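You operate a simulated robot arm through the tools that you are given. There is no shell and no other tool.

The job below is to be done with a simulated robot arm. You get a single attempt, and the scene is never put back.

## Task
Stack three fittings on test port three and check them.
Fine: red, orange and grey fitting, in that order; then press check: all lamps must be green.

It is judged by the outcome, as a careful person would: the job done as asked, and still so three seconds after it is handed in. It fails if anything else is knocked over, pushed out of place, dropped, spilled or broken.

## Robot
A 5-joint arm with a two-finger parallel gripper, fixed in place. Base frame: the origin is on the floor under the middle of its stand, x ahead of it, y to its left, z up; the work surface is at about z = 80.6. Units: cm, degrees, N and s.
It reaches about 113.4 cm from its shoulder. Its first joint turns from -149.0 to 149.0 degrees. Payload 1.57 kg.
The TCP is the grasp point between the finger pads, 3 cm short of the fingertips. In the tool frame z runs along the fingers and y along their closing line. The gripper opens to 11 cm. The fingers are 2.4 cm wide and 1.2 cm thick; the gripper's body (4.8 by 11.2 cm) begins 7.8 cm behind the TCP.
Orientation is told as [roll, pitch, yaw] about the base's x, y, z axes, in that order, counted from this pose: with the fingers straight down and closing along the base's y, the tool's x points along the base's -x, its y along +y and its z along -z.

## Interface
- The arm moves only by the tool apply_moves. Its argument "increments" is a list of rows, each an object of numbers (a shift or turn left out is 0, a gripper value left out holds the last): "tx", "ty", "tz": the shift along the tool's x, y, z in units of 200 mm (1.0 is 200 mm); "rx", "ry", "rz": the turn, a rotation vector about the tool's x, y, z in units of 90 degrees (1.0 is 90 degrees); "grip": the finger opening in cm, from 0 to 11. In form: [{"tx": .., "ty": .., "tz": .., "rx": .., "ry": .., "rz": .., "grip": ..}, ...]. A call has 1 to 20 rows; each row is the pose to reach, as a shift and turn from the pose commanded when the call began, along the tool's axes at that moment. A call with a number of a shift or a turn outside -1 to 1 is refused whole. Each row takes 0.2 s and may step no farther than 5 cm and 8.6 degrees from the row before; otherwise, or with a gripper value out of range, the whole call is refused. A pose out of reach is approached as far as the arm can. The call stops where the force on the tool passes 40 N (or 10 N more than at its start, if that is more) or the arm is blocked; 0.2 s more then pass. Each finger travels about 7.2 cm/s and halts on what it meets, pressing with about 41 N; the grip force reading is that of the motor and also rises with nothing between the fingers. The clock runs only during rows and for 0.2 s after the last one: add rows that repeat a pose to give the fingers time. It gives the time, the measured TCP pose, the force on the tool (base axes), the opening and the grip force at its end, in the units of the frame above (readings bear some noise), with the torque about the TCP (base axes, N m) and any sound that the robot's microphone picked up.
- Cameras (640 x 400 px; columns grow to the right, rows downward): "scene" is fixed at [40.1, 50.95, 158.96]; the picture's right is [-1.00, -0.09, 0.00], its down [-0.04, 0.48, -0.88] and it looks along [0.08, -0.87, -0.48] (base axes); focal length 324 px, centre (320, 200). "wrist" rides on the gripper at [7, 1.6, -14.1] in the tool frame; the picture's right is [-0.23, 0.97, 0.00], its down [-0.86, -0.20, -0.48] and it looks along [-0.47, -0.11, 0.88] (tool axes); focal length 222 px, centre (320, 200). There is no depth. A picture from a camera that has moved, and an enlarged one, comes with that camera's place and axes in the base frame and with its lens. The place of the scene camera against the robot may be out by one fixed shift of up to 2.5 cm in any direction.
- snapshot(camera): a new picture of that camera. No time passes.
- raise_lower(by): slides the trunk up (or, below 0, down) by that many cm; the arm rides with it, the base frame stays. It gives what a move gives, with no picture.
- inspect(camera, box): a new picture of the part [left, top, right, bottom] of that camera's present view, enlarged. No time passes.
- hand_in(): hands the job in; it is judged then, once.

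Places have to be worked out from the pictures, the camera data and where the tool is seen. Open the gripper and draw the arm clear of the work before you hand the job in, unless the task says otherwise.

The tools are called after "Request:" as a command line: name --argument value ..., lists and objects as JSON in quotes. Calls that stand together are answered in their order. apply_moves: Moves the arm, as the interface text tells. Its arguments: {"type":"object","properties":{"increments":{"type":"array"}},"required":["increments"]} The other tools are called the same way: raise_lower (by) moves the trunk up or down; snapshot (camera) takes a picture; inspect (camera, box) takes an enlarged picture of a part of a camera's view; hand_in () hands the job in.

At the start:

```text
t: 0.0
eef_pos: [18.74, -56.92, 115.07]
tcp_rot: [0.0, 0.0, 0.0]
wrist_force: [0.4, 1.2, -0.2]
torque: [0.02, 0.01, 0.0]
gripper_width: 10.97
finger_force: 0.0
trunk travel left (down, up): [-88.3, 8.7]
```

scene: 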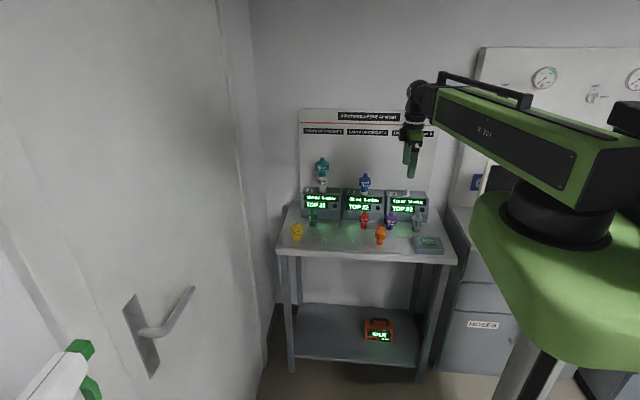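
wrist: 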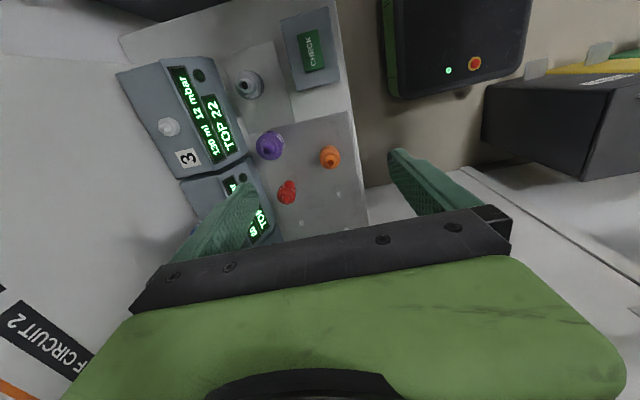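

I start by looking at the work area enlarged to see the ports, fittings and the check button.

Request:
inspect --camera "scene" --box '[270, 100, 470, 270]'

Request:
inspect --camera "wrist" --box '[110, 0, 380, 250]'

Request:
inspect --camera "scene" --box '[290, 100, 440, 150]'

Request:
inspect --camera "scene" --box '[350, 180, 460, 260]'

```text
2.35 times, centred on (370, 185) of scene
camera zoom: at [40.1, 50.95, 158.96], right [-1.0, -0.09, 0.0], down [-0.04, 0.48, -0.88], along [0.08, -0.87, -0.48], focal length 761 px, centre (202, 235)
```

zoom: 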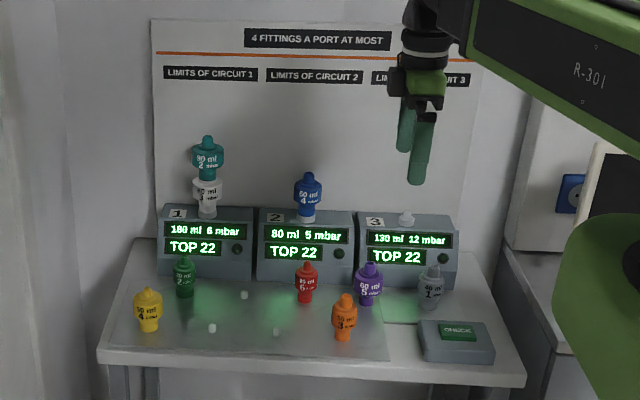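

```text
1.60 times, centred on (245, 125) of wrist
camera zoom: at [11.84, -55.36, 129.12], right [0.23, 0.97, 0.0], down [0.86, -0.2, 0.48], along [0.47, -0.11, -0.88], focal length 355 px, centre (440, 320)
```

zoom: 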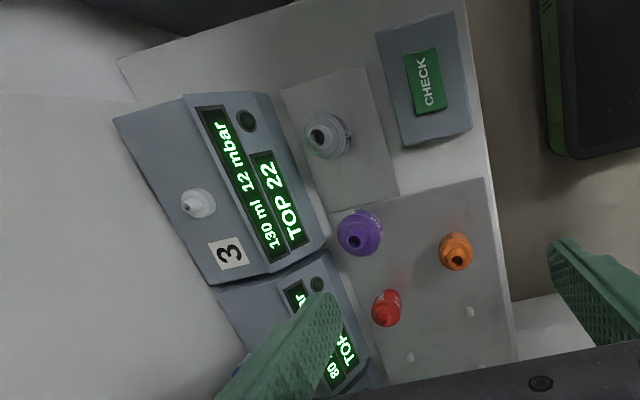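

```text
4.27 times, centred on (365, 125) of scene
camera zoom: at [40.1, 50.95, 158.96], right [-1.0, -0.09, 0.0], down [-0.04, 0.48, -0.88], along [0.08, -0.87, -0.48], focal length 1381 px, centre (128, 520)
```

zoom: 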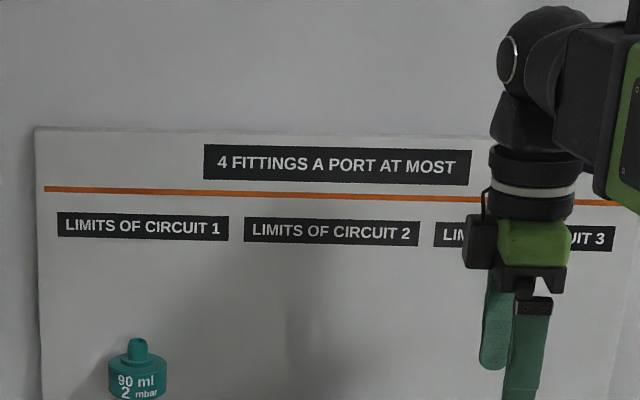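

```text
5.00 times, centred on (405, 220) of scene
camera zoom: at [40.1, 50.95, 158.96], right [-1.0, -0.09, 0.0], down [-0.04, 0.48, -0.88], along [0.08, -0.87, -0.48], focal length 1618 px, centre (-105, 100)
```

zoom: 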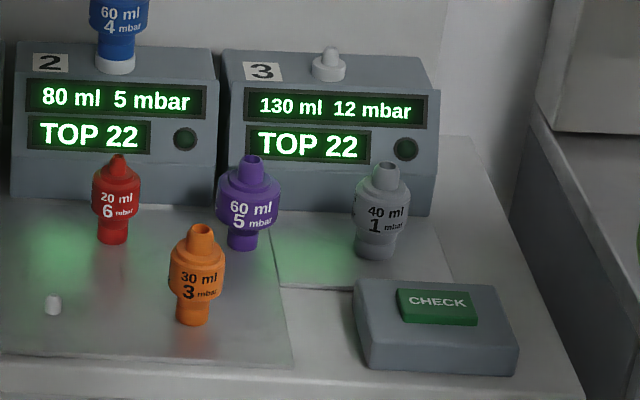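

I zoom in further to read the labels on the displays, ports and fittings.

Request:
inspect --camera "scene" --box '[295, 150, 345, 185]'

Request:
inspect --camera "scene" --box '[295, 180, 345, 215]'

Request:
inspect --camera "scene" --box '[340, 165, 390, 200]'

Request:
inspect --camera "scene" --box '[280, 200, 350, 250]'

Request:
inspect --camera "scene" --box '[350, 200, 400, 250]'

Request:
inspect --camera "scene" --box '[385, 180, 435, 240]'

Request:
inspect --camera "scene" --box '[350, 310, 410, 350]'

Request:
inspect --camera "wrist" --box '[220, 50, 360, 220]'

```text
11.43 times, centred on (320, 168) of scene
camera zoom: at [40.1, 50.95, 158.96], right [-1.0, -0.09, 0.0], down [-0.04, 0.48, -0.88], along [0.08, -0.87, -0.48], focal length 3698 px, centre (320, 571)
```

zoom: 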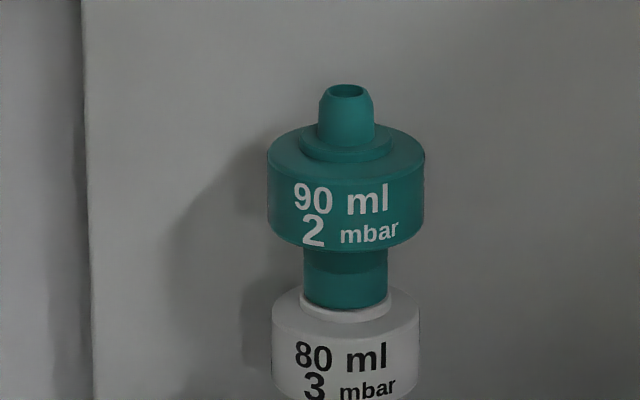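

```text
11.43 times, centred on (320, 198) of scene
camera zoom: at [40.1, 50.95, 158.96], right [-1.0, -0.09, 0.0], down [-0.04, 0.48, -0.88], along [0.08, -0.87, -0.48], focal length 3698 px, centre (320, 229)
```

zoom: 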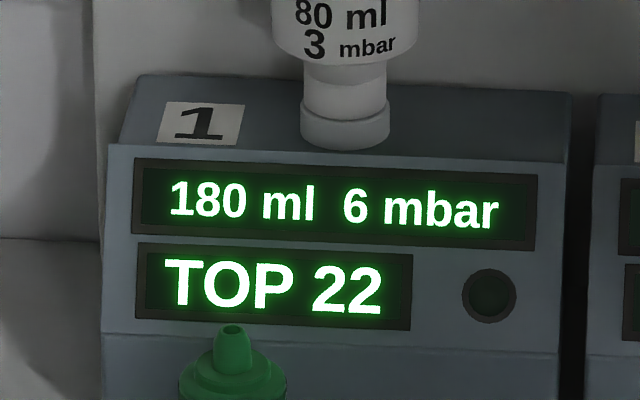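

```text
11.43 times, centred on (365, 182) of scene
camera zoom: at [40.1, 50.95, 158.96], right [-1.0, -0.09, 0.0], down [-0.04, 0.48, -0.88], along [0.08, -0.87, -0.48], focal length 3698 px, centre (-194, 400)
```

zoom: 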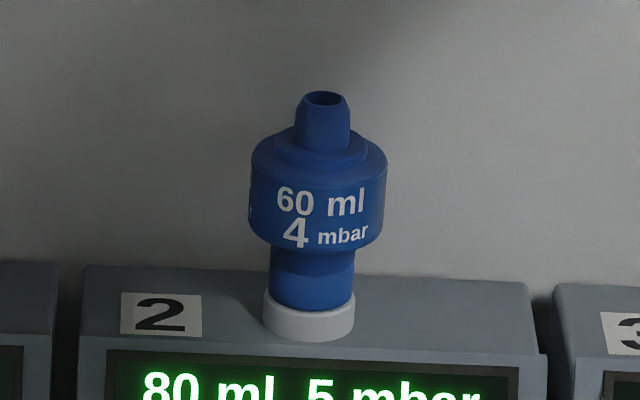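

```text
8.00 times, centred on (315, 225) of scene
camera zoom: at [40.1, 50.95, 158.96], right [-1.0, -0.09, 0.0], down [-0.04, 0.48, -0.88], along [0.08, -0.87, -0.48], focal length 2589 px, centre (360, 0)
```

zoom: 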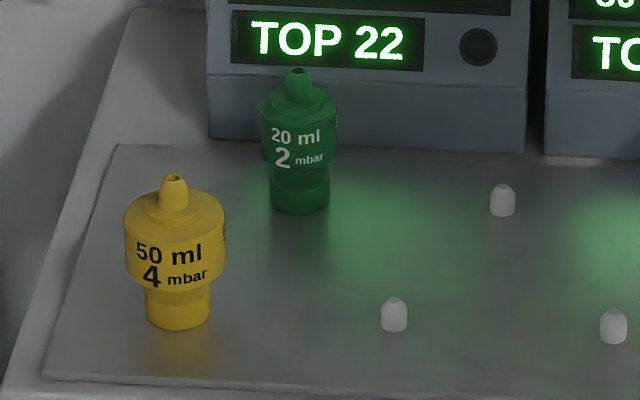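

```text
8.00 times, centred on (375, 225) of scene
camera zoom: at [40.1, 50.95, 158.96], right [-1.0, -0.09, 0.0], down [-0.04, 0.48, -0.88], along [0.08, -0.87, -0.48], focal length 2589 px, centre (-120, 0)
```

zoom: 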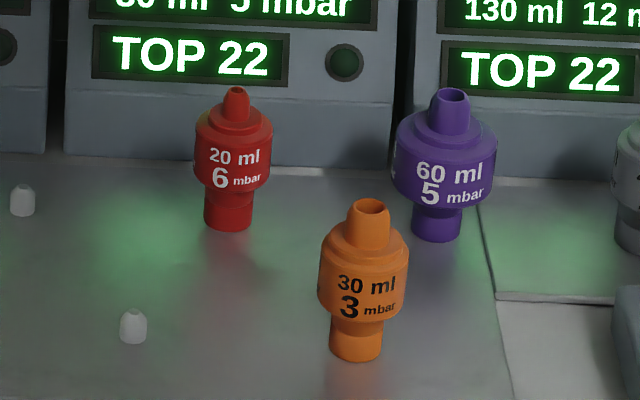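

```text
6.67 times, centred on (410, 210) of scene
camera zoom: at [40.1, 50.95, 158.96], right [-1.0, -0.09, 0.0], down [-0.04, 0.48, -0.88], along [0.08, -0.87, -0.48], focal length 2157 px, centre (-280, 133)
```

zoom: 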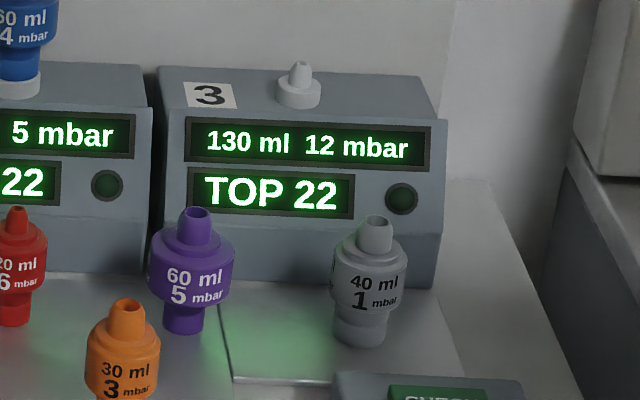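

```text
10.00 times, centred on (380, 330) of scene
camera zoom: at [40.1, 50.95, 158.96], right [-1.0, -0.09, 0.0], down [-0.04, 0.48, -0.88], along [0.08, -0.87, -0.48], focal length 3236 px, centre (-280, -1100)
```

zoom: 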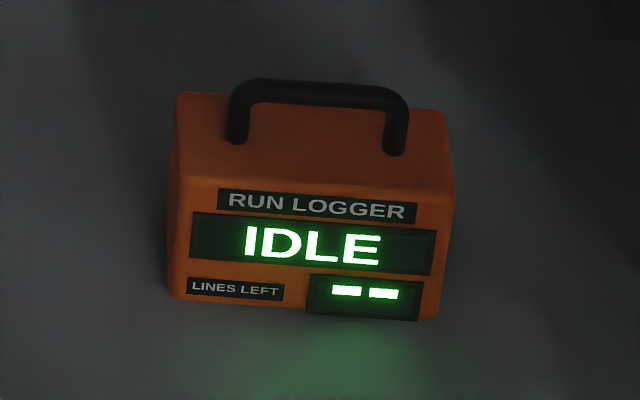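

```text
2.35 times, centred on (290, 135) of wrist
camera zoom: at [11.84, -55.36, 129.12], right [0.23, 0.97, 0.0], down [0.86, -0.2, 0.48], along [0.47, -0.11, -0.88], focal length 523 px, centre (391, 353)
```

zoom: 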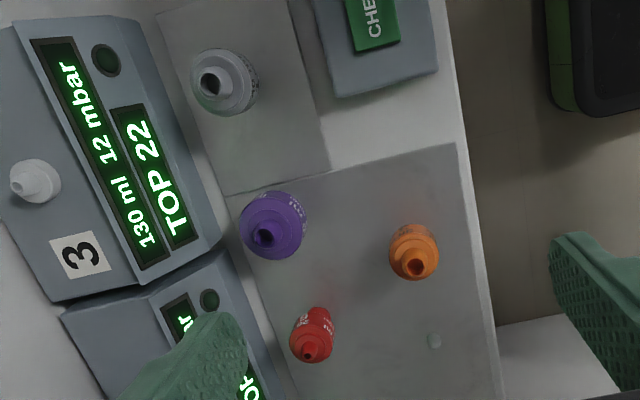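

The labels read: red 20 ml/6 mbar, orange 30/3, grey 40/1 (sum 90 ml/10 mbar, inside circuit 3's 130/12). I first turn the wrist 90° at the present safe height so the fingers close along x and the camera sits on the robot's side of the board.

Request:
apply_moves --increments '[{"rz": 0.09}, {"rz": 0.18}, {"rz": 0.27}, {"rz": 0.36}, {"rz": 0.45}, {"rz": 0.54}, {"rz": 0.63}, {"rz": 0.72}, {"rz": 0.81}, {"rz": 0.9}, {"rz": 0.99}, {"rz": 1.0}, {"rz": 1.0}]'

Request:
snapshot --camera "wrist"

Request:
snapshot --camera "scene"

```text
t: 2.8
eef_pos: [18.88, -56.85, 115.01]
tcp_rot: [-0.1, 0.0, -90.0]
wrist_force: [0.0, 0.4, 0.1]
torque: [0.01, 0.0, -0.01]
gripper_width: 10.99
finger_force: 0.1
trunk travel left (down, up): [-88.3, 8.7]
```

```text
taken
camera wrist: at [20.42, -49.96, 129.13], right [0.97, -0.23, 0.0], down [-0.2, -0.85, 0.48], along [-0.11, -0.47, -0.88], focal length 222 px, centre (320, 200)
```

wrist: 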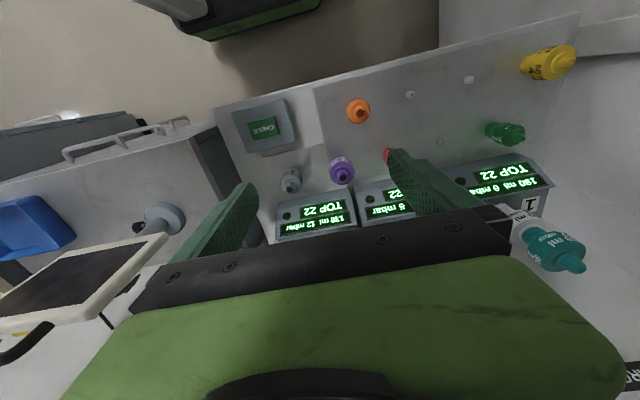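

```text
taken
```

scene: 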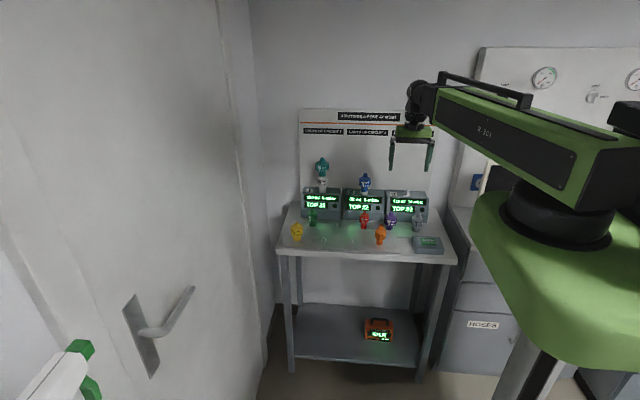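

I zoom the wrist view from this new place, to triangulate the fittings against the first view.

Request:
inspect --camera "wrist" --box '[230, 80, 430, 205]'

Request:
inspect --camera "wrist" --box '[320, 80, 420, 180]'

Request:
inspect --camera "wrist" --box '[230, 150, 330, 250]'

```text
3.20 times, centred on (330, 142) of wrist
camera zoom: at [20.42, -49.96, 129.13], right [0.97, -0.23, 0.0], down [-0.2, -0.85, 0.48], along [-0.11, -0.47, -0.88], focal length 711 px, centre (288, 384)
```

zoom: 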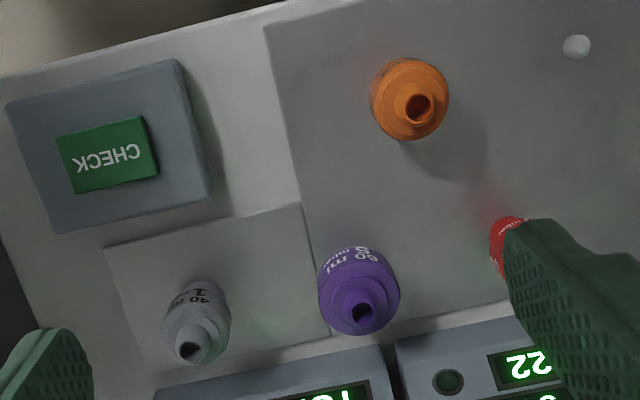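

```text
4.00 times, centred on (370, 130) of wrist
camera zoom: at [20.42, -49.96, 129.13], right [0.97, -0.23, 0.0], down [-0.2, -0.85, 0.48], along [-0.11, -0.47, -0.88], focal length 888 px, centre (120, 480)
```

zoom: 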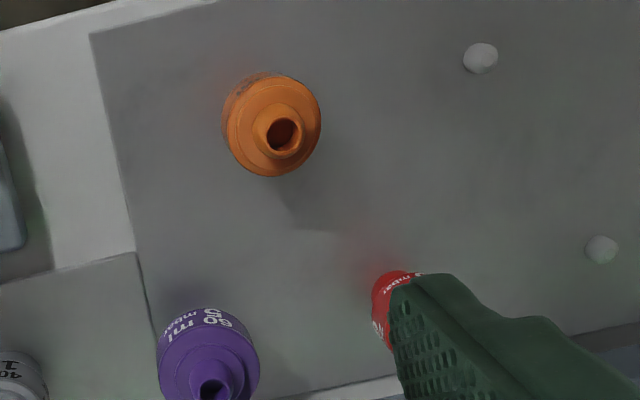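

```text
4.00 times, centred on (280, 200) of wrist
camera zoom: at [20.42, -49.96, 129.13], right [0.97, -0.23, 0.0], down [-0.2, -0.85, 0.48], along [-0.11, -0.47, -0.88], focal length 888 px, centre (480, 200)
```

zoom: 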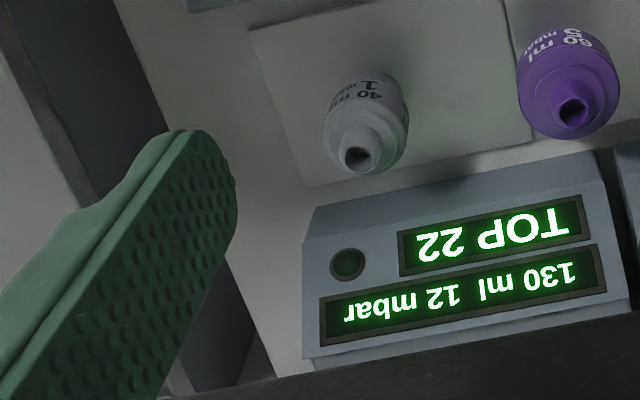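

Triangulating both wrist views gives orange ≈ (26.0, -56.7), grey ≈ (9.8, -67.7), purple ≈ (21.0, -67.6), red ≈ (31.65, -67.4), with tops near z = 88.5. I move above red at z ≈ 102 with the fingers narrowed to 8 cm.

Request:
apply_moves --increments '[{"tx": -0.0653, "ty": 0.0801, "tz": 0.08125, "grip": 8}, {"tx": -0.1305, "ty": 0.1603, "tz": 0.1625}, {"tx": -0.1958, "ty": 0.2404, "tz": 0.24375}, {"tx": -0.261, "ty": 0.3205, "tz": 0.325}, {"tx": -0.3263, "ty": 0.4006, "tz": 0.40625}, {"tx": -0.3915, "ty": 0.4808, "tz": 0.4875}, {"tx": -0.4568, "ty": 0.5609, "tz": 0.56875}, {"tx": -0.522, "ty": 0.641, "tz": 0.65}, {"tx": -0.522, "ty": 0.641, "tz": 0.65}, {"tx": -0.522, "ty": 0.641, "tz": 0.65}]'

Request:
snapshot --camera "wrist"

Request:
inspect --camera "wrist" --box '[240, 120, 400, 220]'

Request:
inspect --camera "scene" --box '[290, 130, 450, 250]'

```text
t: 5.0
eef_pos: [31.86, -68.06, 114.94]
tcp_rot: [0.0, 0.1, -90.0]
wrist_force: [0.5, 0.1, 0.8]
torque: [0.02, 0.0, -0.02]
gripper_width: 7.99
finger_force: 0.1
out of reach, approached as far as the arm can: row 1, 2, 3, 4, 5, 6, 7, 8, 9, 10
trunk travel left (down, up): [-88.3, 8.7]
```

```text
taken
camera wrist: at [33.51, -61.2, 129.12], right [0.97, -0.23, 0.0], down [-0.2, -0.86, 0.48], along [-0.11, -0.47, -0.88], focal length 222 px, centre (320, 200)
```

wrist: 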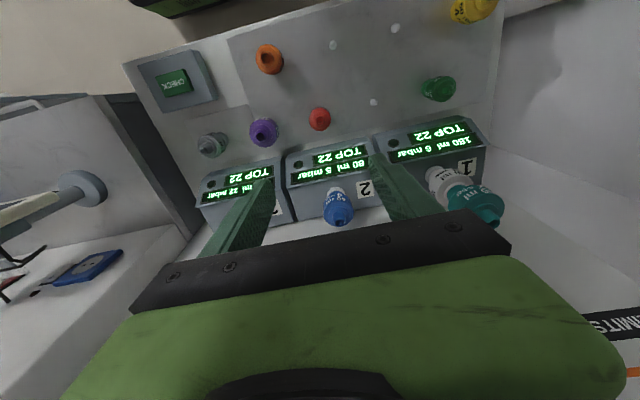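

```text
4.00 times, centred on (320, 170) of wrist
camera zoom: at [33.51, -61.2, 129.12], right [0.97, -0.23, 0.0], down [-0.2, -0.86, 0.48], along [-0.11, -0.47, -0.88], focal length 888 px, centre (320, 320)
```

zoom: 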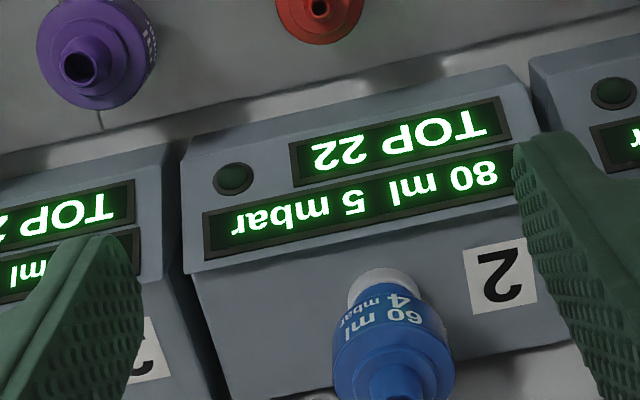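

```text
3.33 times, centred on (370, 190) of scene
camera zoom: at [40.1, 50.95, 158.96], right [-1.0, -0.09, 0.0], down [-0.04, 0.48, -0.88], along [0.08, -0.87, -0.48], focal length 1079 px, centre (153, 233)
```

zoom: 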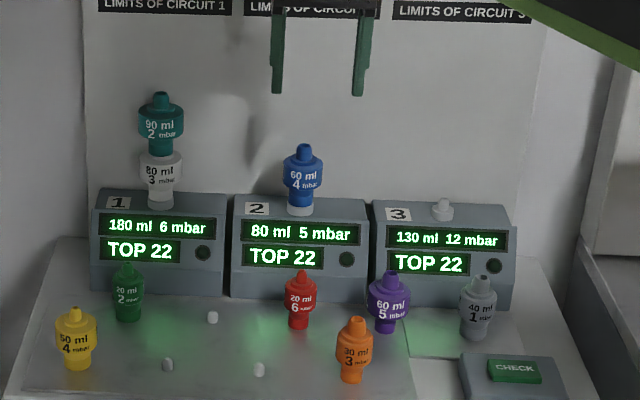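

The arm can't reach lower than z ≈ 115 with the fingers down at this trunk height, so the trunk must come down. The tool is clear of everything around red, so I lower the trunk by 12 cm and check.

Request:
raise_lower --by -12

Request:
snapshot --camera "wrist"

Request:
snapshot --camera "scene"

```text
t: 6.5
eef_pos: [31.81, -68.13, 103.07]
tcp_rot: [0.0, 0.0, -90.0]
wrist_force: [-0.4, 0.4, -0.8]
torque: [-0.01, -0.02, -0.02]
gripper_width: 8.01
finger_force: 0.1
trunk travel left (down, up): [-76.3, 20.7]
```

```text
taken
camera wrist: at [33.49, -61.19, 117.13], right [0.97, -0.23, 0.0], down [-0.2, -0.86, 0.48], along [-0.11, -0.47, -0.88], focal length 222 px, centre (320, 200)
```

wrist: 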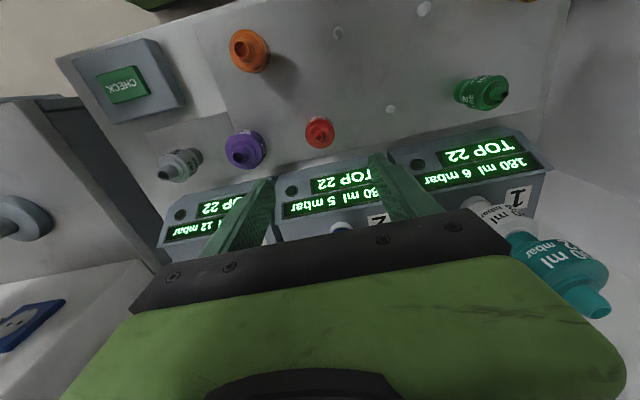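

```text
taken
```

scene: 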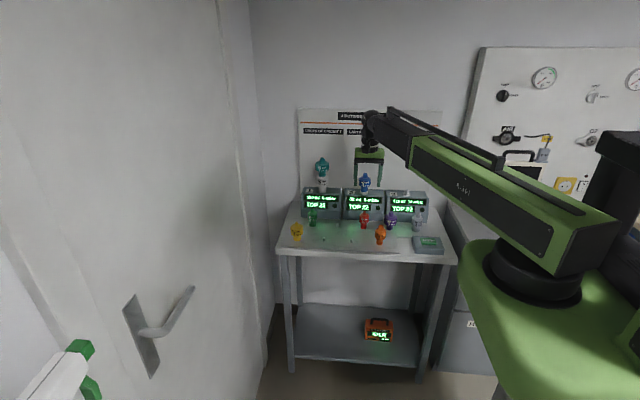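

I refine the red fitting's place with an enlarged wrist view from here.

Request:
inspect --camera "wrist" --box '[270, 90, 370, 170]'

Request:
inspect --camera "wrist" --box '[220, 20, 290, 80]'

```text
5.00 times, centred on (320, 130) of wrist
camera zoom: at [33.49, -61.19, 117.13], right [0.97, -0.23, 0.0], down [-0.2, -0.86, 0.48], along [-0.11, -0.47, -0.88], focal length 1111 px, centre (320, 550)
```

zoom: 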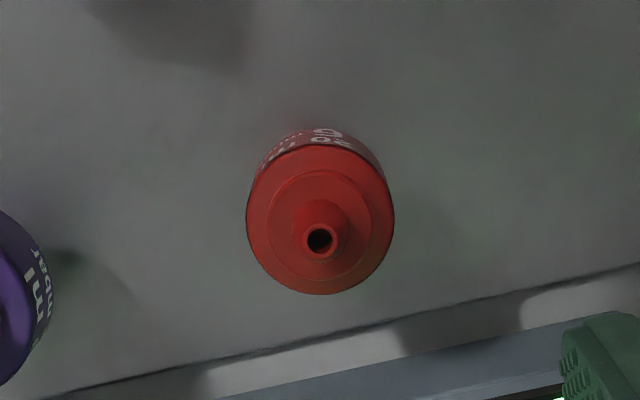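

```text
6.67 times, centred on (255, 50) of wrist
camera zoom: at [33.49, -61.19, 117.13], right [0.97, -0.23, 0.0], down [-0.2, -0.86, 0.48], along [-0.11, -0.47, -0.88], focal length 1481 px, centre (753, 1200)
```

zoom: 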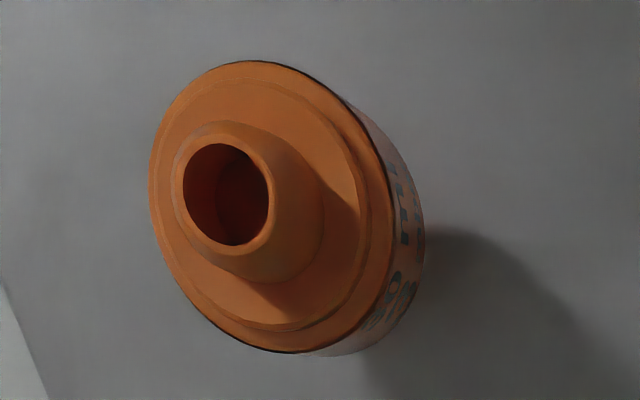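

Red's axis works out at about (31.95, -67.7) with its top near z = 88.1; the TCP is at (31.89, -68.19). I correct the sideways offset and at the same time test whether the arm itself can change height by 1 cm.

Request:
apply_moves --increments '[{"tx": 0.0245, "ty": 0.003, "tz": 0}, {"tx": 0.0245, "ty": 0.003, "tz": 0}, {"tx": 0.0245, "ty": 0.003, "tz": -0.05}, {"tx": 0.0245, "ty": 0.003, "tz": -0.05}, {"tx": 0.0245, "ty": 0.003, "tz": -0.05}]'

Request:
inspect --camera "wrist" --box '[270, 90, 370, 170]'

```text
t: 7.7
eef_pos: [31.85, -67.46, 103.16]
tcp_rot: [0.0, 0.0, -90.0]
wrist_force: [0.3, 0.5, 0.8]
torque: [0.01, 0.03, -0.03]
gripper_width: 8.0
finger_force: 0.1
out of reach, approached as far as the arm can: row 3, 4, 5
trunk travel left (down, up): [-76.3, 20.7]
```

```text
5.00 times, centred on (320, 130) of wrist
camera zoom: at [33.53, -60.72, 117.13], right [0.97, -0.23, 0.0], down [-0.2, -0.86, 0.48], along [-0.11, -0.47, -0.88], focal length 1111 px, centre (320, 550)
```

zoom: 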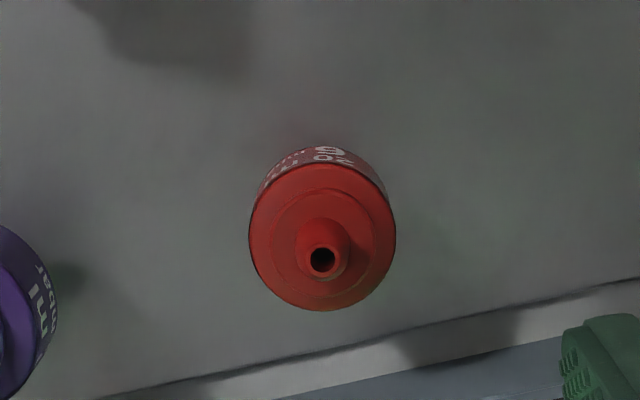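

Height evidently comes from the trunk only, and the TCP (31.93, -67.72) now sits over red's axis. I lower 10 cm and look again before the last part.

Request:
raise_lower --by -10

Request:
snapshot --camera "wrist"

Request:
inspect --camera "scene" --box '[310, 130, 450, 250]'

```text
t: 9.0
eef_pos: [31.93, -67.6, 92.97]
tcp_rot: [0.0, 0.1, -90.0]
wrist_force: [-0.5, 0.6, 0.8]
torque: [-0.01, 0.0, -0.01]
gripper_width: 8.02
finger_force: 0.1
trunk travel left (down, up): [-66.3, 30.7]
```

```text
taken
camera wrist: at [33.53, -60.71, 107.13], right [0.97, -0.23, 0.0], down [-0.2, -0.86, 0.48], along [-0.11, -0.47, -0.88], focal length 222 px, centre (320, 200)
```

wrist: 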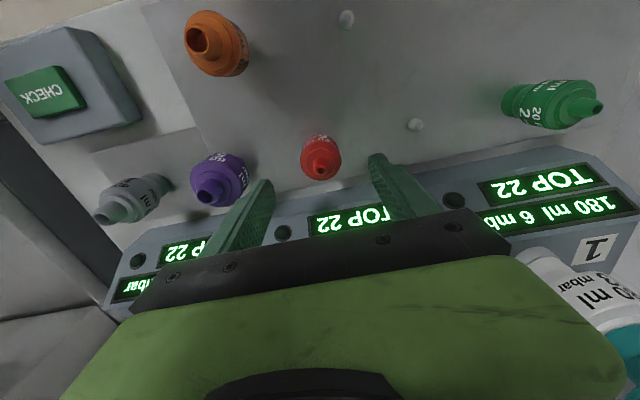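

```text
3.33 times, centred on (380, 190) of scene
camera zoom: at [40.1, 50.95, 158.96], right [-1.0, -0.09, 0.0], down [-0.04, 0.48, -0.88], along [0.08, -0.87, -0.48], focal length 1079 px, centre (120, 233)
```

zoom: 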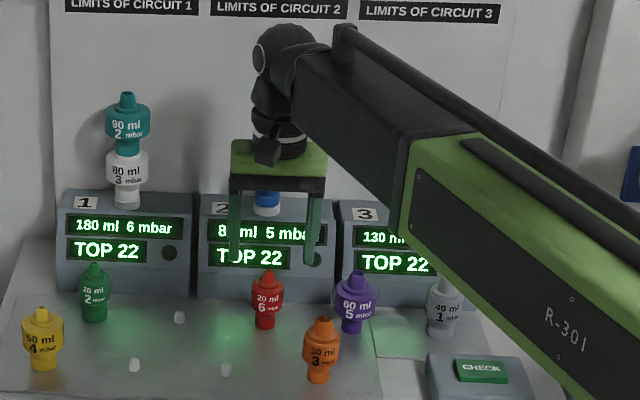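

Red is centred between the open fingers and nothing else is near them. I lower the remaining 7.7 cm to a TCP height of about 85.3, level with the body.

Request:
raise_lower --by -7.7

Request:
snapshot --camera "wrist"

Request:
inspect --camera "scene" --box '[330, 170, 430, 250]'

```text
t: 10.2
eef_pos: [31.87, -67.51, 85.38]
tcp_rot: [0.0, 0.0, -90.0]
wrist_force: [-0.1, 0.2, -0.3]
torque: [-0.03, -0.02, -0.02]
gripper_width: 8.02
finger_force: 0.0
trunk travel left (down, up): [-58.6, 38.4]
```

```text
taken
camera wrist: at [33.53, -60.71, 99.43], right [0.97, -0.23, 0.0], down [-0.2, -0.86, 0.48], along [-0.11, -0.47, -0.88], focal length 222 px, centre (320, 200)
```

wrist: 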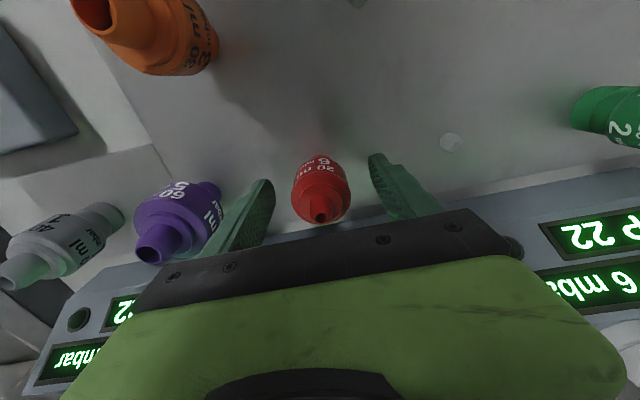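

```text
5.00 times, centred on (380, 210) of scene
camera zoom: at [40.1, 50.95, 158.96], right [-1.0, -0.09, 0.0], down [-0.04, 0.48, -0.88], along [0.08, -0.87, -0.48], focal length 1618 px, centre (20, 150)
```

zoom: 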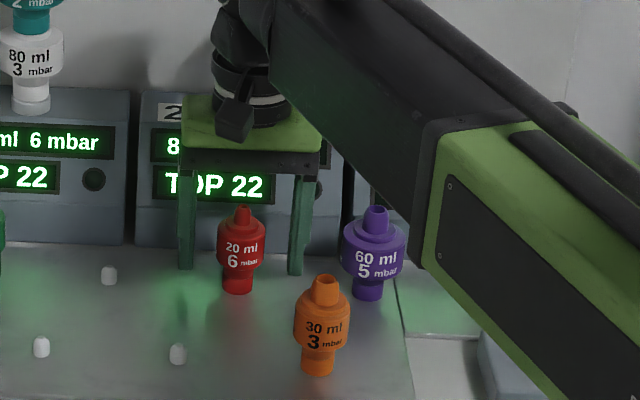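

The fingers straddle red symmetrically at body height. I close on it.

Request:
apply_moves --increments '[{"grip": 6}, {"grip": 5}, {"grip": 4.4}, {"grip": 3}, {"grip": 3}, {"grip": 3}]'

Request:
snapshot --camera "wrist"

```text
t: 11.6
eef_pos: [32.02, -67.58, 85.34]
tcp_rot: [-0.1, 0.0, -90.1]
wrist_force: [-0.2, -0.5, 0.2]
torque: [-0.03, 0.0, -0.01]
gripper_width: 3.86
finger_force: 41.2
trunk travel left (down, up): [-58.6, 38.4]
```

```text
taken
camera wrist: at [33.53, -60.72, 99.42], right [0.97, -0.23, 0.0], down [-0.2, -0.86, 0.48], along [-0.11, -0.47, -0.88], focal length 222 px, centre (320, 200)
```

wrist: 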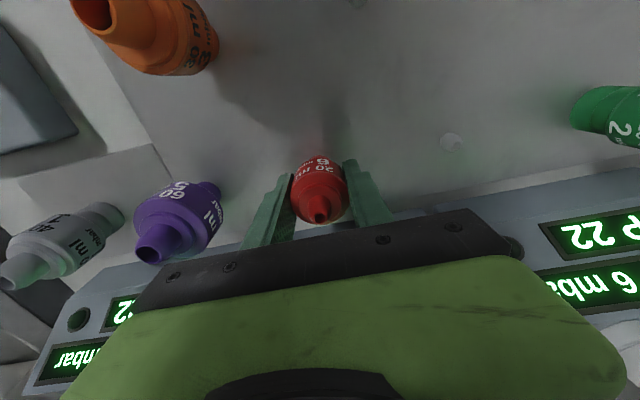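

Red is gripped (width 3.86 cm, 41 N). I lift it straight up off its peg.

Request:
raise_lower --by 3

Request:
raise_lower --by 16

Request:
snapshot --camera "wrist"

Request:
inspect --camera "scene" --box '[310, 110, 450, 250]'

```text
t: 12.3
eef_pos: [31.76, -67.62, 88.42]
tcp_rot: [0.0, 0.1, -90.0]
wrist_force: [-0.7, 0.0, -0.9]
torque: [0.01, -0.01, 0.01]
gripper_width: 3.85
finger_force: 41.0
trunk travel left (down, up): [-61.6, 35.4]
```

```text
t: 14.2
eef_pos: [31.94, -67.58, 104.21]
tcp_rot: [0.1, 0.0, -90.0]
wrist_force: [0.3, -0.8, -0.5]
torque: [-0.02, -0.02, 0.04]
gripper_width: 3.85
finger_force: 41.1
trunk travel left (down, up): [-77.6, 19.4]
```

```text
taken
camera wrist: at [33.53, -60.72, 118.42], right [0.97, -0.23, 0.0], down [-0.2, -0.86, 0.48], along [-0.11, -0.47, -0.88], focal length 222 px, centre (320, 200)
```

wrist: 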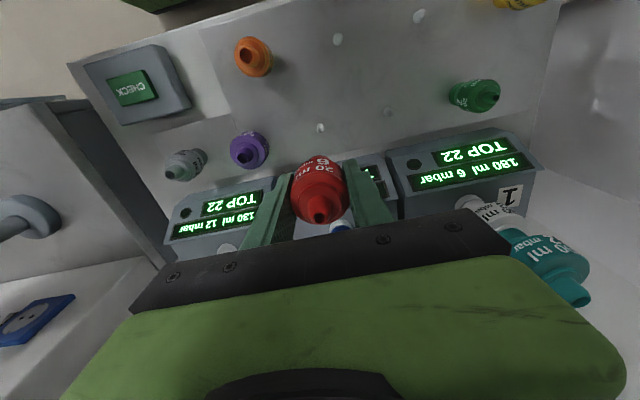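

```text
2.86 times, centred on (380, 180) of scene
camera zoom: at [40.1, 50.95, 158.96], right [-1.0, -0.09, 0.0], down [-0.04, 0.48, -0.88], along [0.08, -0.87, -0.48], focal length 924 px, centre (149, 257)
```

zoom: 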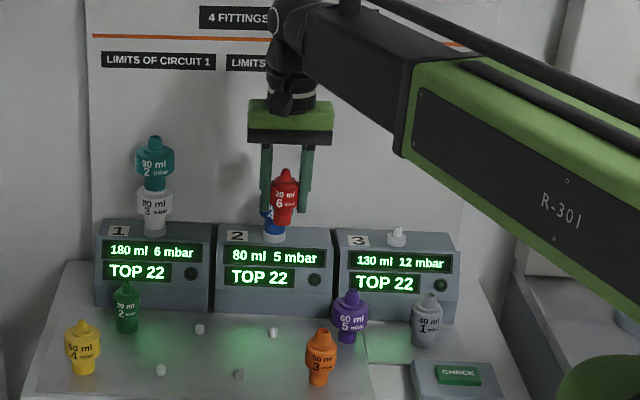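

Red came off cleanly. I carry it toward port 3, stopping short at about (14, -74) so the wrist camera can see the port's peg.

Request:
apply_moves --increments '[{"tx": -0.039, "ty": -0.112}, {"tx": -0.079, "ty": -0.224}, {"tx": -0.118, "ty": -0.336}, {"tx": -0.158, "ty": -0.448}, {"tx": -0.197, "ty": -0.559}, {"tx": -0.236, "ty": -0.671}, {"tx": -0.276, "ty": -0.783}, {"tx": -0.315, "ty": -0.895}, {"tx": -0.315, "ty": -0.895}, {"tx": -0.315, "ty": -0.895}]'

Request:
snapshot --camera "wrist"

Request:
inspect --camera "wrist" --box '[240, 110, 400, 230]'

Request:
snapshot --camera "scene"

```text
t: 16.4
eef_pos: [13.97, -74.04, 104.24]
tcp_rot: [0.0, 0.0, -90.0]
wrist_force: [-0.5, 0.6, -0.3]
torque: [0.01, -0.03, 0.01]
gripper_width: 3.86
finger_force: 41.2
trunk travel left (down, up): [-77.6, 19.4]
```

```text
taken
camera wrist: at [15.63, -67.09, 118.42], right [0.97, -0.23, 0.0], down [-0.2, -0.86, 0.48], along [-0.11, -0.47, -0.88], focal length 222 px, centre (320, 200)
```

wrist: 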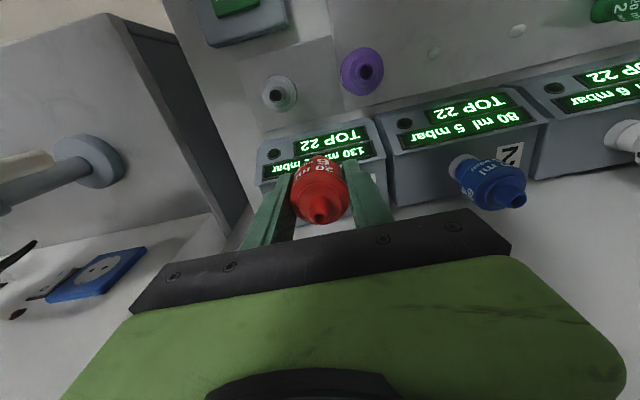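

```text
3.33 times, centred on (320, 170) of wrist
camera zoom: at [15.63, -67.09, 118.42], right [0.97, -0.23, 0.0], down [-0.2, -0.86, 0.48], along [-0.11, -0.47, -0.88], focal length 740 px, centre (320, 300)
```

zoom: 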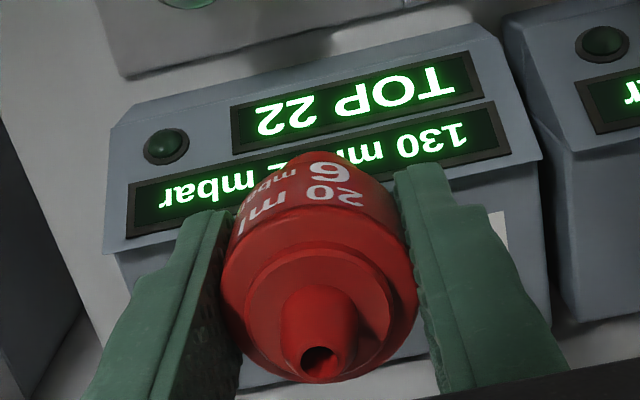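

```text
taken
```

scene: 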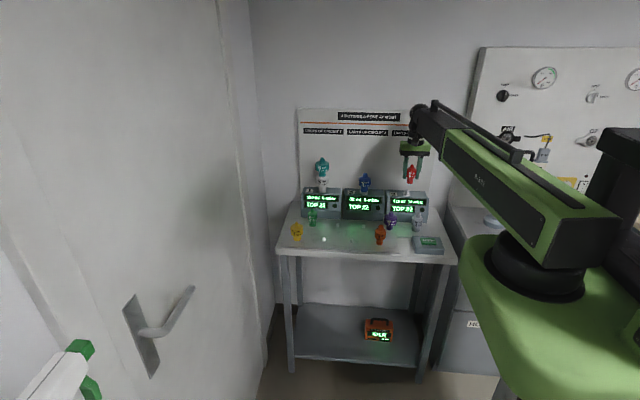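

The peg is hidden behind the held fitting. I raise another 5 cm and move above the estimated peg place (12.85, -79.5), where it should show just above red in the picture.

Request:
raise_lower --by 5

Request:
apply_moves --increments '[{"tx": -0.07, "ty": -0.015}, {"tx": -0.14, "ty": -0.03}, {"tx": -0.2, "ty": -0.045}, {"tx": -0.27, "ty": -0.0575}, {"tx": -0.27, "ty": -0.0575}, {"tx": -0.27, "ty": -0.0575}]'

Request:
snapshot --camera "wrist"

Request:
inspect --camera "wrist" --box '[270, 100, 370, 180]'

Request:
inspect --camera "scene" --box '[340, 90, 480, 230]'

```text
t: 17.3
eef_pos: [14.0, -73.97, 109.32]
tcp_rot: [0.0, -0.1, -90.0]
wrist_force: [-0.4, -0.2, 0.5]
torque: [-0.01, -0.01, 0.0]
gripper_width: 3.85
finger_force: 40.7
trunk travel left (down, up): [-82.6, 14.4]
```

```text
t: 18.7
eef_pos: [12.88, -79.12, 109.43]
tcp_rot: [0.0, 0.0, -90.0]
wrist_force: [0.2, -0.5, -0.6]
torque: [0.01, -0.02, -0.02]
gripper_width: 3.89
finger_force: 41.1
trunk travel left (down, up): [-82.6, 14.4]
```

```text
taken
camera wrist: at [14.57, -72.32, 123.42], right [0.97, -0.23, 0.0], down [-0.2, -0.86, 0.48], along [-0.11, -0.47, -0.88], focal length 222 px, centre (320, 200)
```

wrist: 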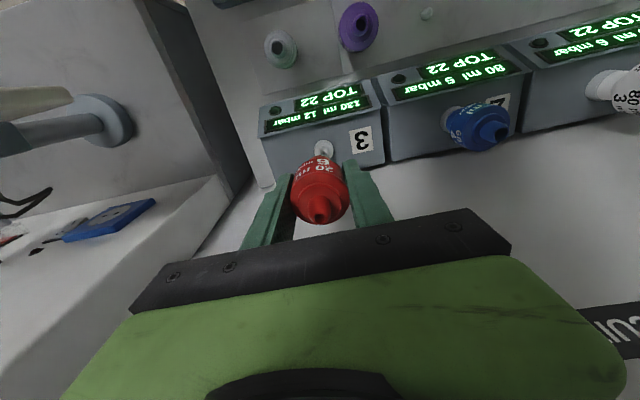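

```text
5.00 times, centred on (320, 140) of wrist
camera zoom: at [14.57, -72.32, 123.42], right [0.97, -0.23, 0.0], down [-0.2, -0.86, 0.48], along [-0.11, -0.47, -0.88], focal length 1111 px, centre (320, 500)
```

zoom: 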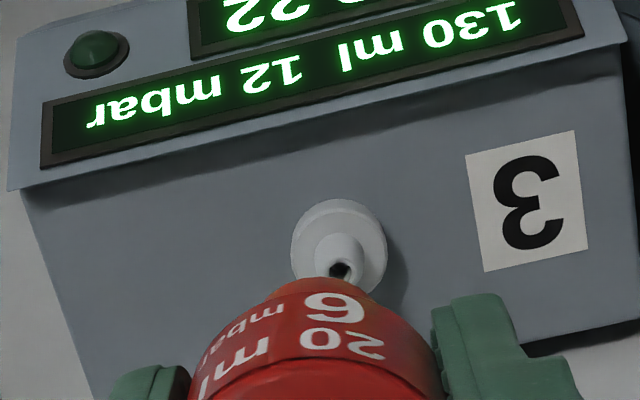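

```text
2.86 times, centred on (410, 160) of scene
camera zoom: at [40.1, 50.95, 158.96], right [-1.0, -0.09, 0.0], down [-0.04, 0.48, -0.88], along [0.08, -0.87, -0.48], focal length 924 px, centre (63, 314)
```

zoom: 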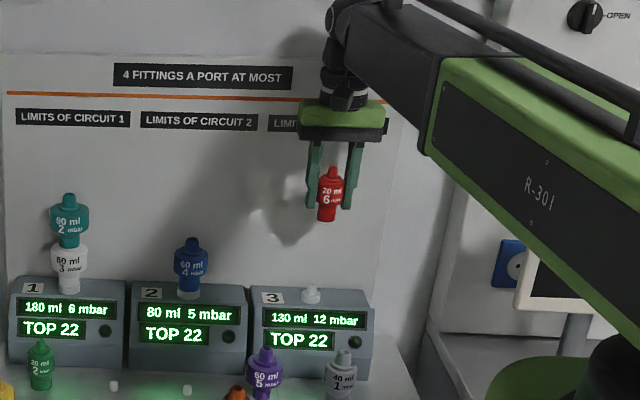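

Combining this with the earlier view and the scene camera puts the peg tip of port 3 at about (13.0, -81.6, 92.2). I edge back toward it slowly at this height and watch the clearance to the board.

Request:
apply_moves --increments '[{"tx": -0.03, "ty": 0.001}, {"tx": -0.06, "ty": 0.002}, {"tx": -0.09, "ty": 0.003}, {"tx": -0.114, "ty": 0.003}, {"tx": -0.114, "ty": 0.003}, {"tx": -0.114, "ty": 0.003}]'

Request:
snapshot --camera "wrist"

Request:
inspect --camera "wrist" --box '[270, 100, 370, 180]'

Request:
inspect --camera "scene" --box '[360, 90, 460, 220]'

```text
t: 20.1
eef_pos: [12.93, -81.38, 109.22]
tcp_rot: [0.0, 0.0, -90.0]
wrist_force: [0.8, 0.6, -0.5]
torque: [0.0, 0.01, 0.03]
gripper_width: 3.86
finger_force: 41.1
trunk travel left (down, up): [-82.6, 14.4]
```

```text
taken
camera wrist: at [14.58, -74.58, 123.42], right [0.97, -0.23, 0.0], down [-0.2, -0.86, 0.48], along [-0.11, -0.47, -0.88], focal length 222 px, centre (320, 200)
```

wrist: 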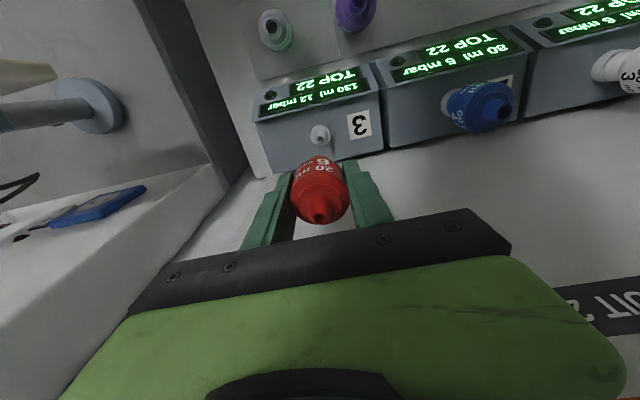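

```text
5.00 times, centred on (320, 140) of wrist
camera zoom: at [14.58, -74.58, 123.42], right [0.97, -0.23, 0.0], down [-0.2, -0.86, 0.48], along [-0.11, -0.47, -0.88], focal length 1111 px, centre (320, 500)
```

zoom: 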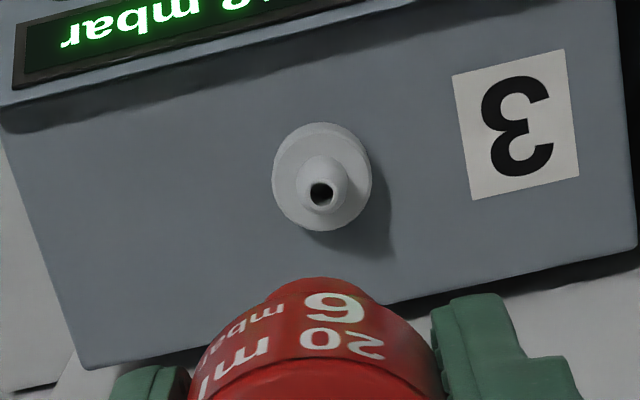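

```text
3.08 times, centred on (410, 155) of scene
camera zoom: at [40.1, 50.95, 158.96], right [-1.0, -0.09, 0.0], down [-0.04, 0.48, -0.88], along [0.08, -0.87, -0.48], focal length 996 px, centre (43, 338)
```

zoom: 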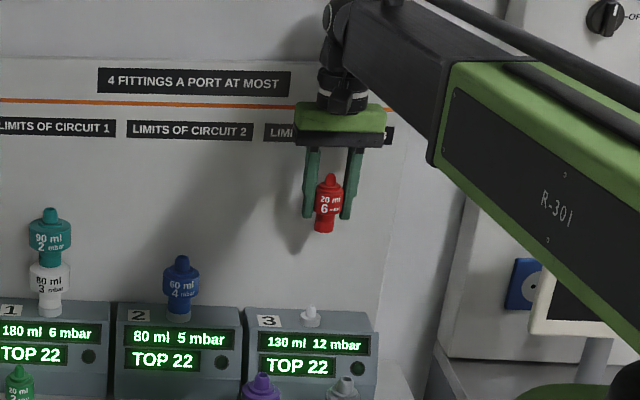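

The peg tip triangulates to (12.98, -81.62, 92.25) and the TCP is at (12.98, -81.58). I check how red sits in the grip with a strong enlargement before lowering.

Request:
inspect --camera "wrist" --box '[280, 145, 360, 235]'

Request:
inspect --camera "scene" --box '[390, 140, 430, 200]'

```text
4.44 times, centred on (320, 190) of wrist
camera zoom: at [14.58, -74.58, 123.42], right [0.97, -0.23, 0.0], down [-0.2, -0.86, 0.48], along [-0.11, -0.47, -0.88], focal length 987 px, centre (320, 244)
```

zoom: 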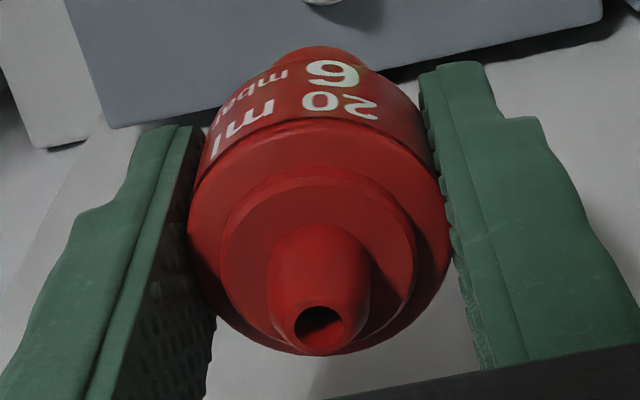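

```text
6.67 times, centred on (410, 170) of scene
camera zoom: at [40.1, 50.95, 158.96], right [-1.0, -0.09, 0.0], down [-0.04, 0.48, -0.88], along [0.08, -0.87, -0.48], focal length 2157 px, centre (-280, 400)
```

zoom: 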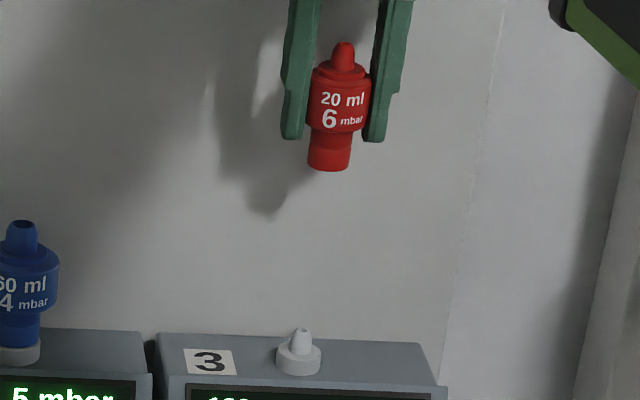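

Red sits square on the tool axis in the grip and lines up with the peg within about 2 mm in both cameras. I lower to just above the peg (by 11 cm) and check again.

Request:
raise_lower --by -11

Request:
inspect --camera "wrist" --box '[270, 110, 370, 200]'

Request:
inspect --camera "scene" --box '[390, 160, 430, 210]'

Request:
snapshot --camera "scene"

```text
t: 21.5
eef_pos: [13.05, -81.43, 98.37]
tcp_rot: [0.0, 0.0, -90.0]
wrist_force: [-0.3, -0.1, -0.2]
torque: [-0.02, -0.01, 0.01]
gripper_width: 3.85
finger_force: 41.2
trunk travel left (down, up): [-71.6, 25.4]
```

```text
4.44 times, centred on (320, 155) of wrist
camera zoom: at [14.58, -74.57, 112.43], right [0.97, -0.23, 0.0], down [-0.2, -0.86, 0.48], along [-0.11, -0.47, -0.88], focal length 987 px, centre (320, 400)
```

zoom: 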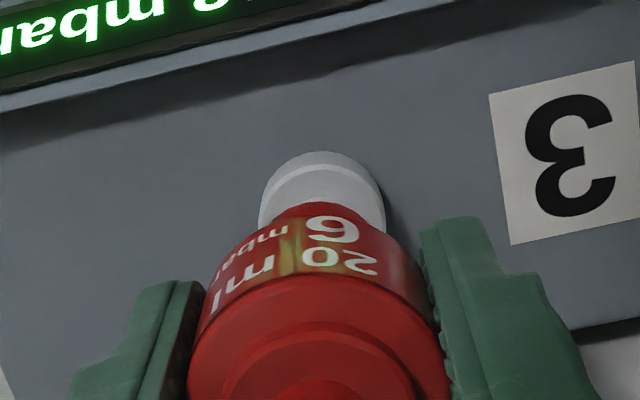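

```text
8.00 times, centred on (410, 185) of scene
camera zoom: at [40.1, 50.95, 158.96], right [-1.0, -0.09, 0.0], down [-0.04, 0.48, -0.88], along [0.08, -0.87, -0.48], focal length 2589 px, centre (-400, 320)
```

zoom: 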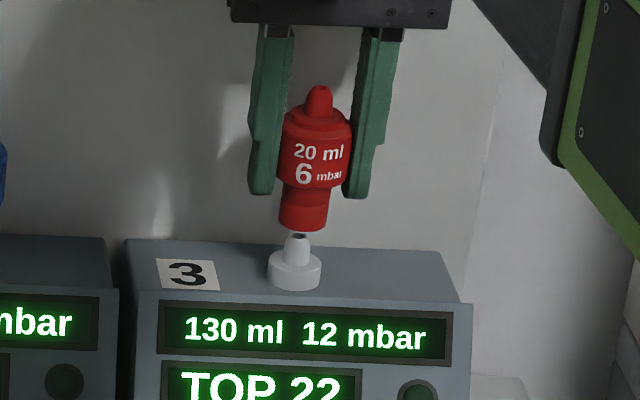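

```text
taken
```

scene: 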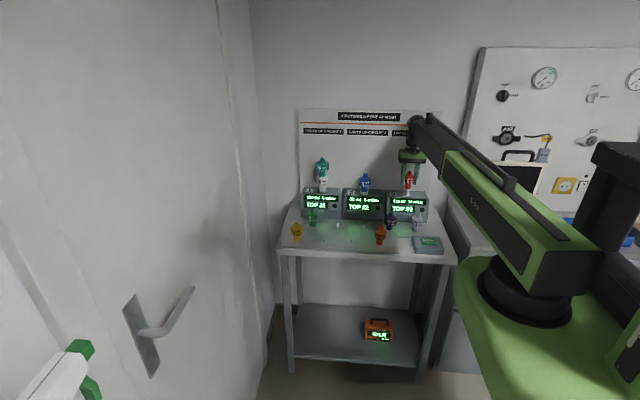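

The scene view suggests red's neck may sit a millimetre or two off the peg in x. I enlarge both views strongly to measure this before lowering further.

Request:
inspect --camera "scene" --box '[402, 180, 418, 200]'

Request:
inspect --camera "wrist" --box '[300, 135, 340, 165]'

```text
16.00 times, centred on (410, 190) of scene
camera zoom: at [40.1, 50.95, 158.96], right [-1.0, -0.09, 0.0], down [-0.04, 0.48, -0.88], along [0.08, -0.87, -0.48], focal length 5177 px, centre (-1120, 360)
```

zoom: 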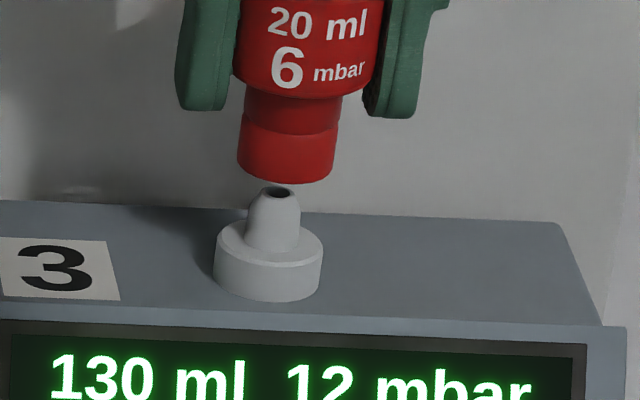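

```text
13.33 times, centred on (320, 150) of wrist
camera zoom: at [14.58, -74.57, 112.43], right [0.97, -0.23, 0.0], down [-0.2, -0.86, 0.48], along [-0.11, -0.47, -0.88], focal length 2962 px, centre (320, 867)
```

zoom: 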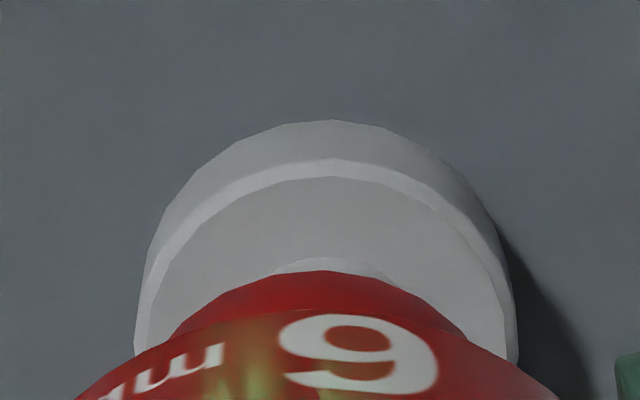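

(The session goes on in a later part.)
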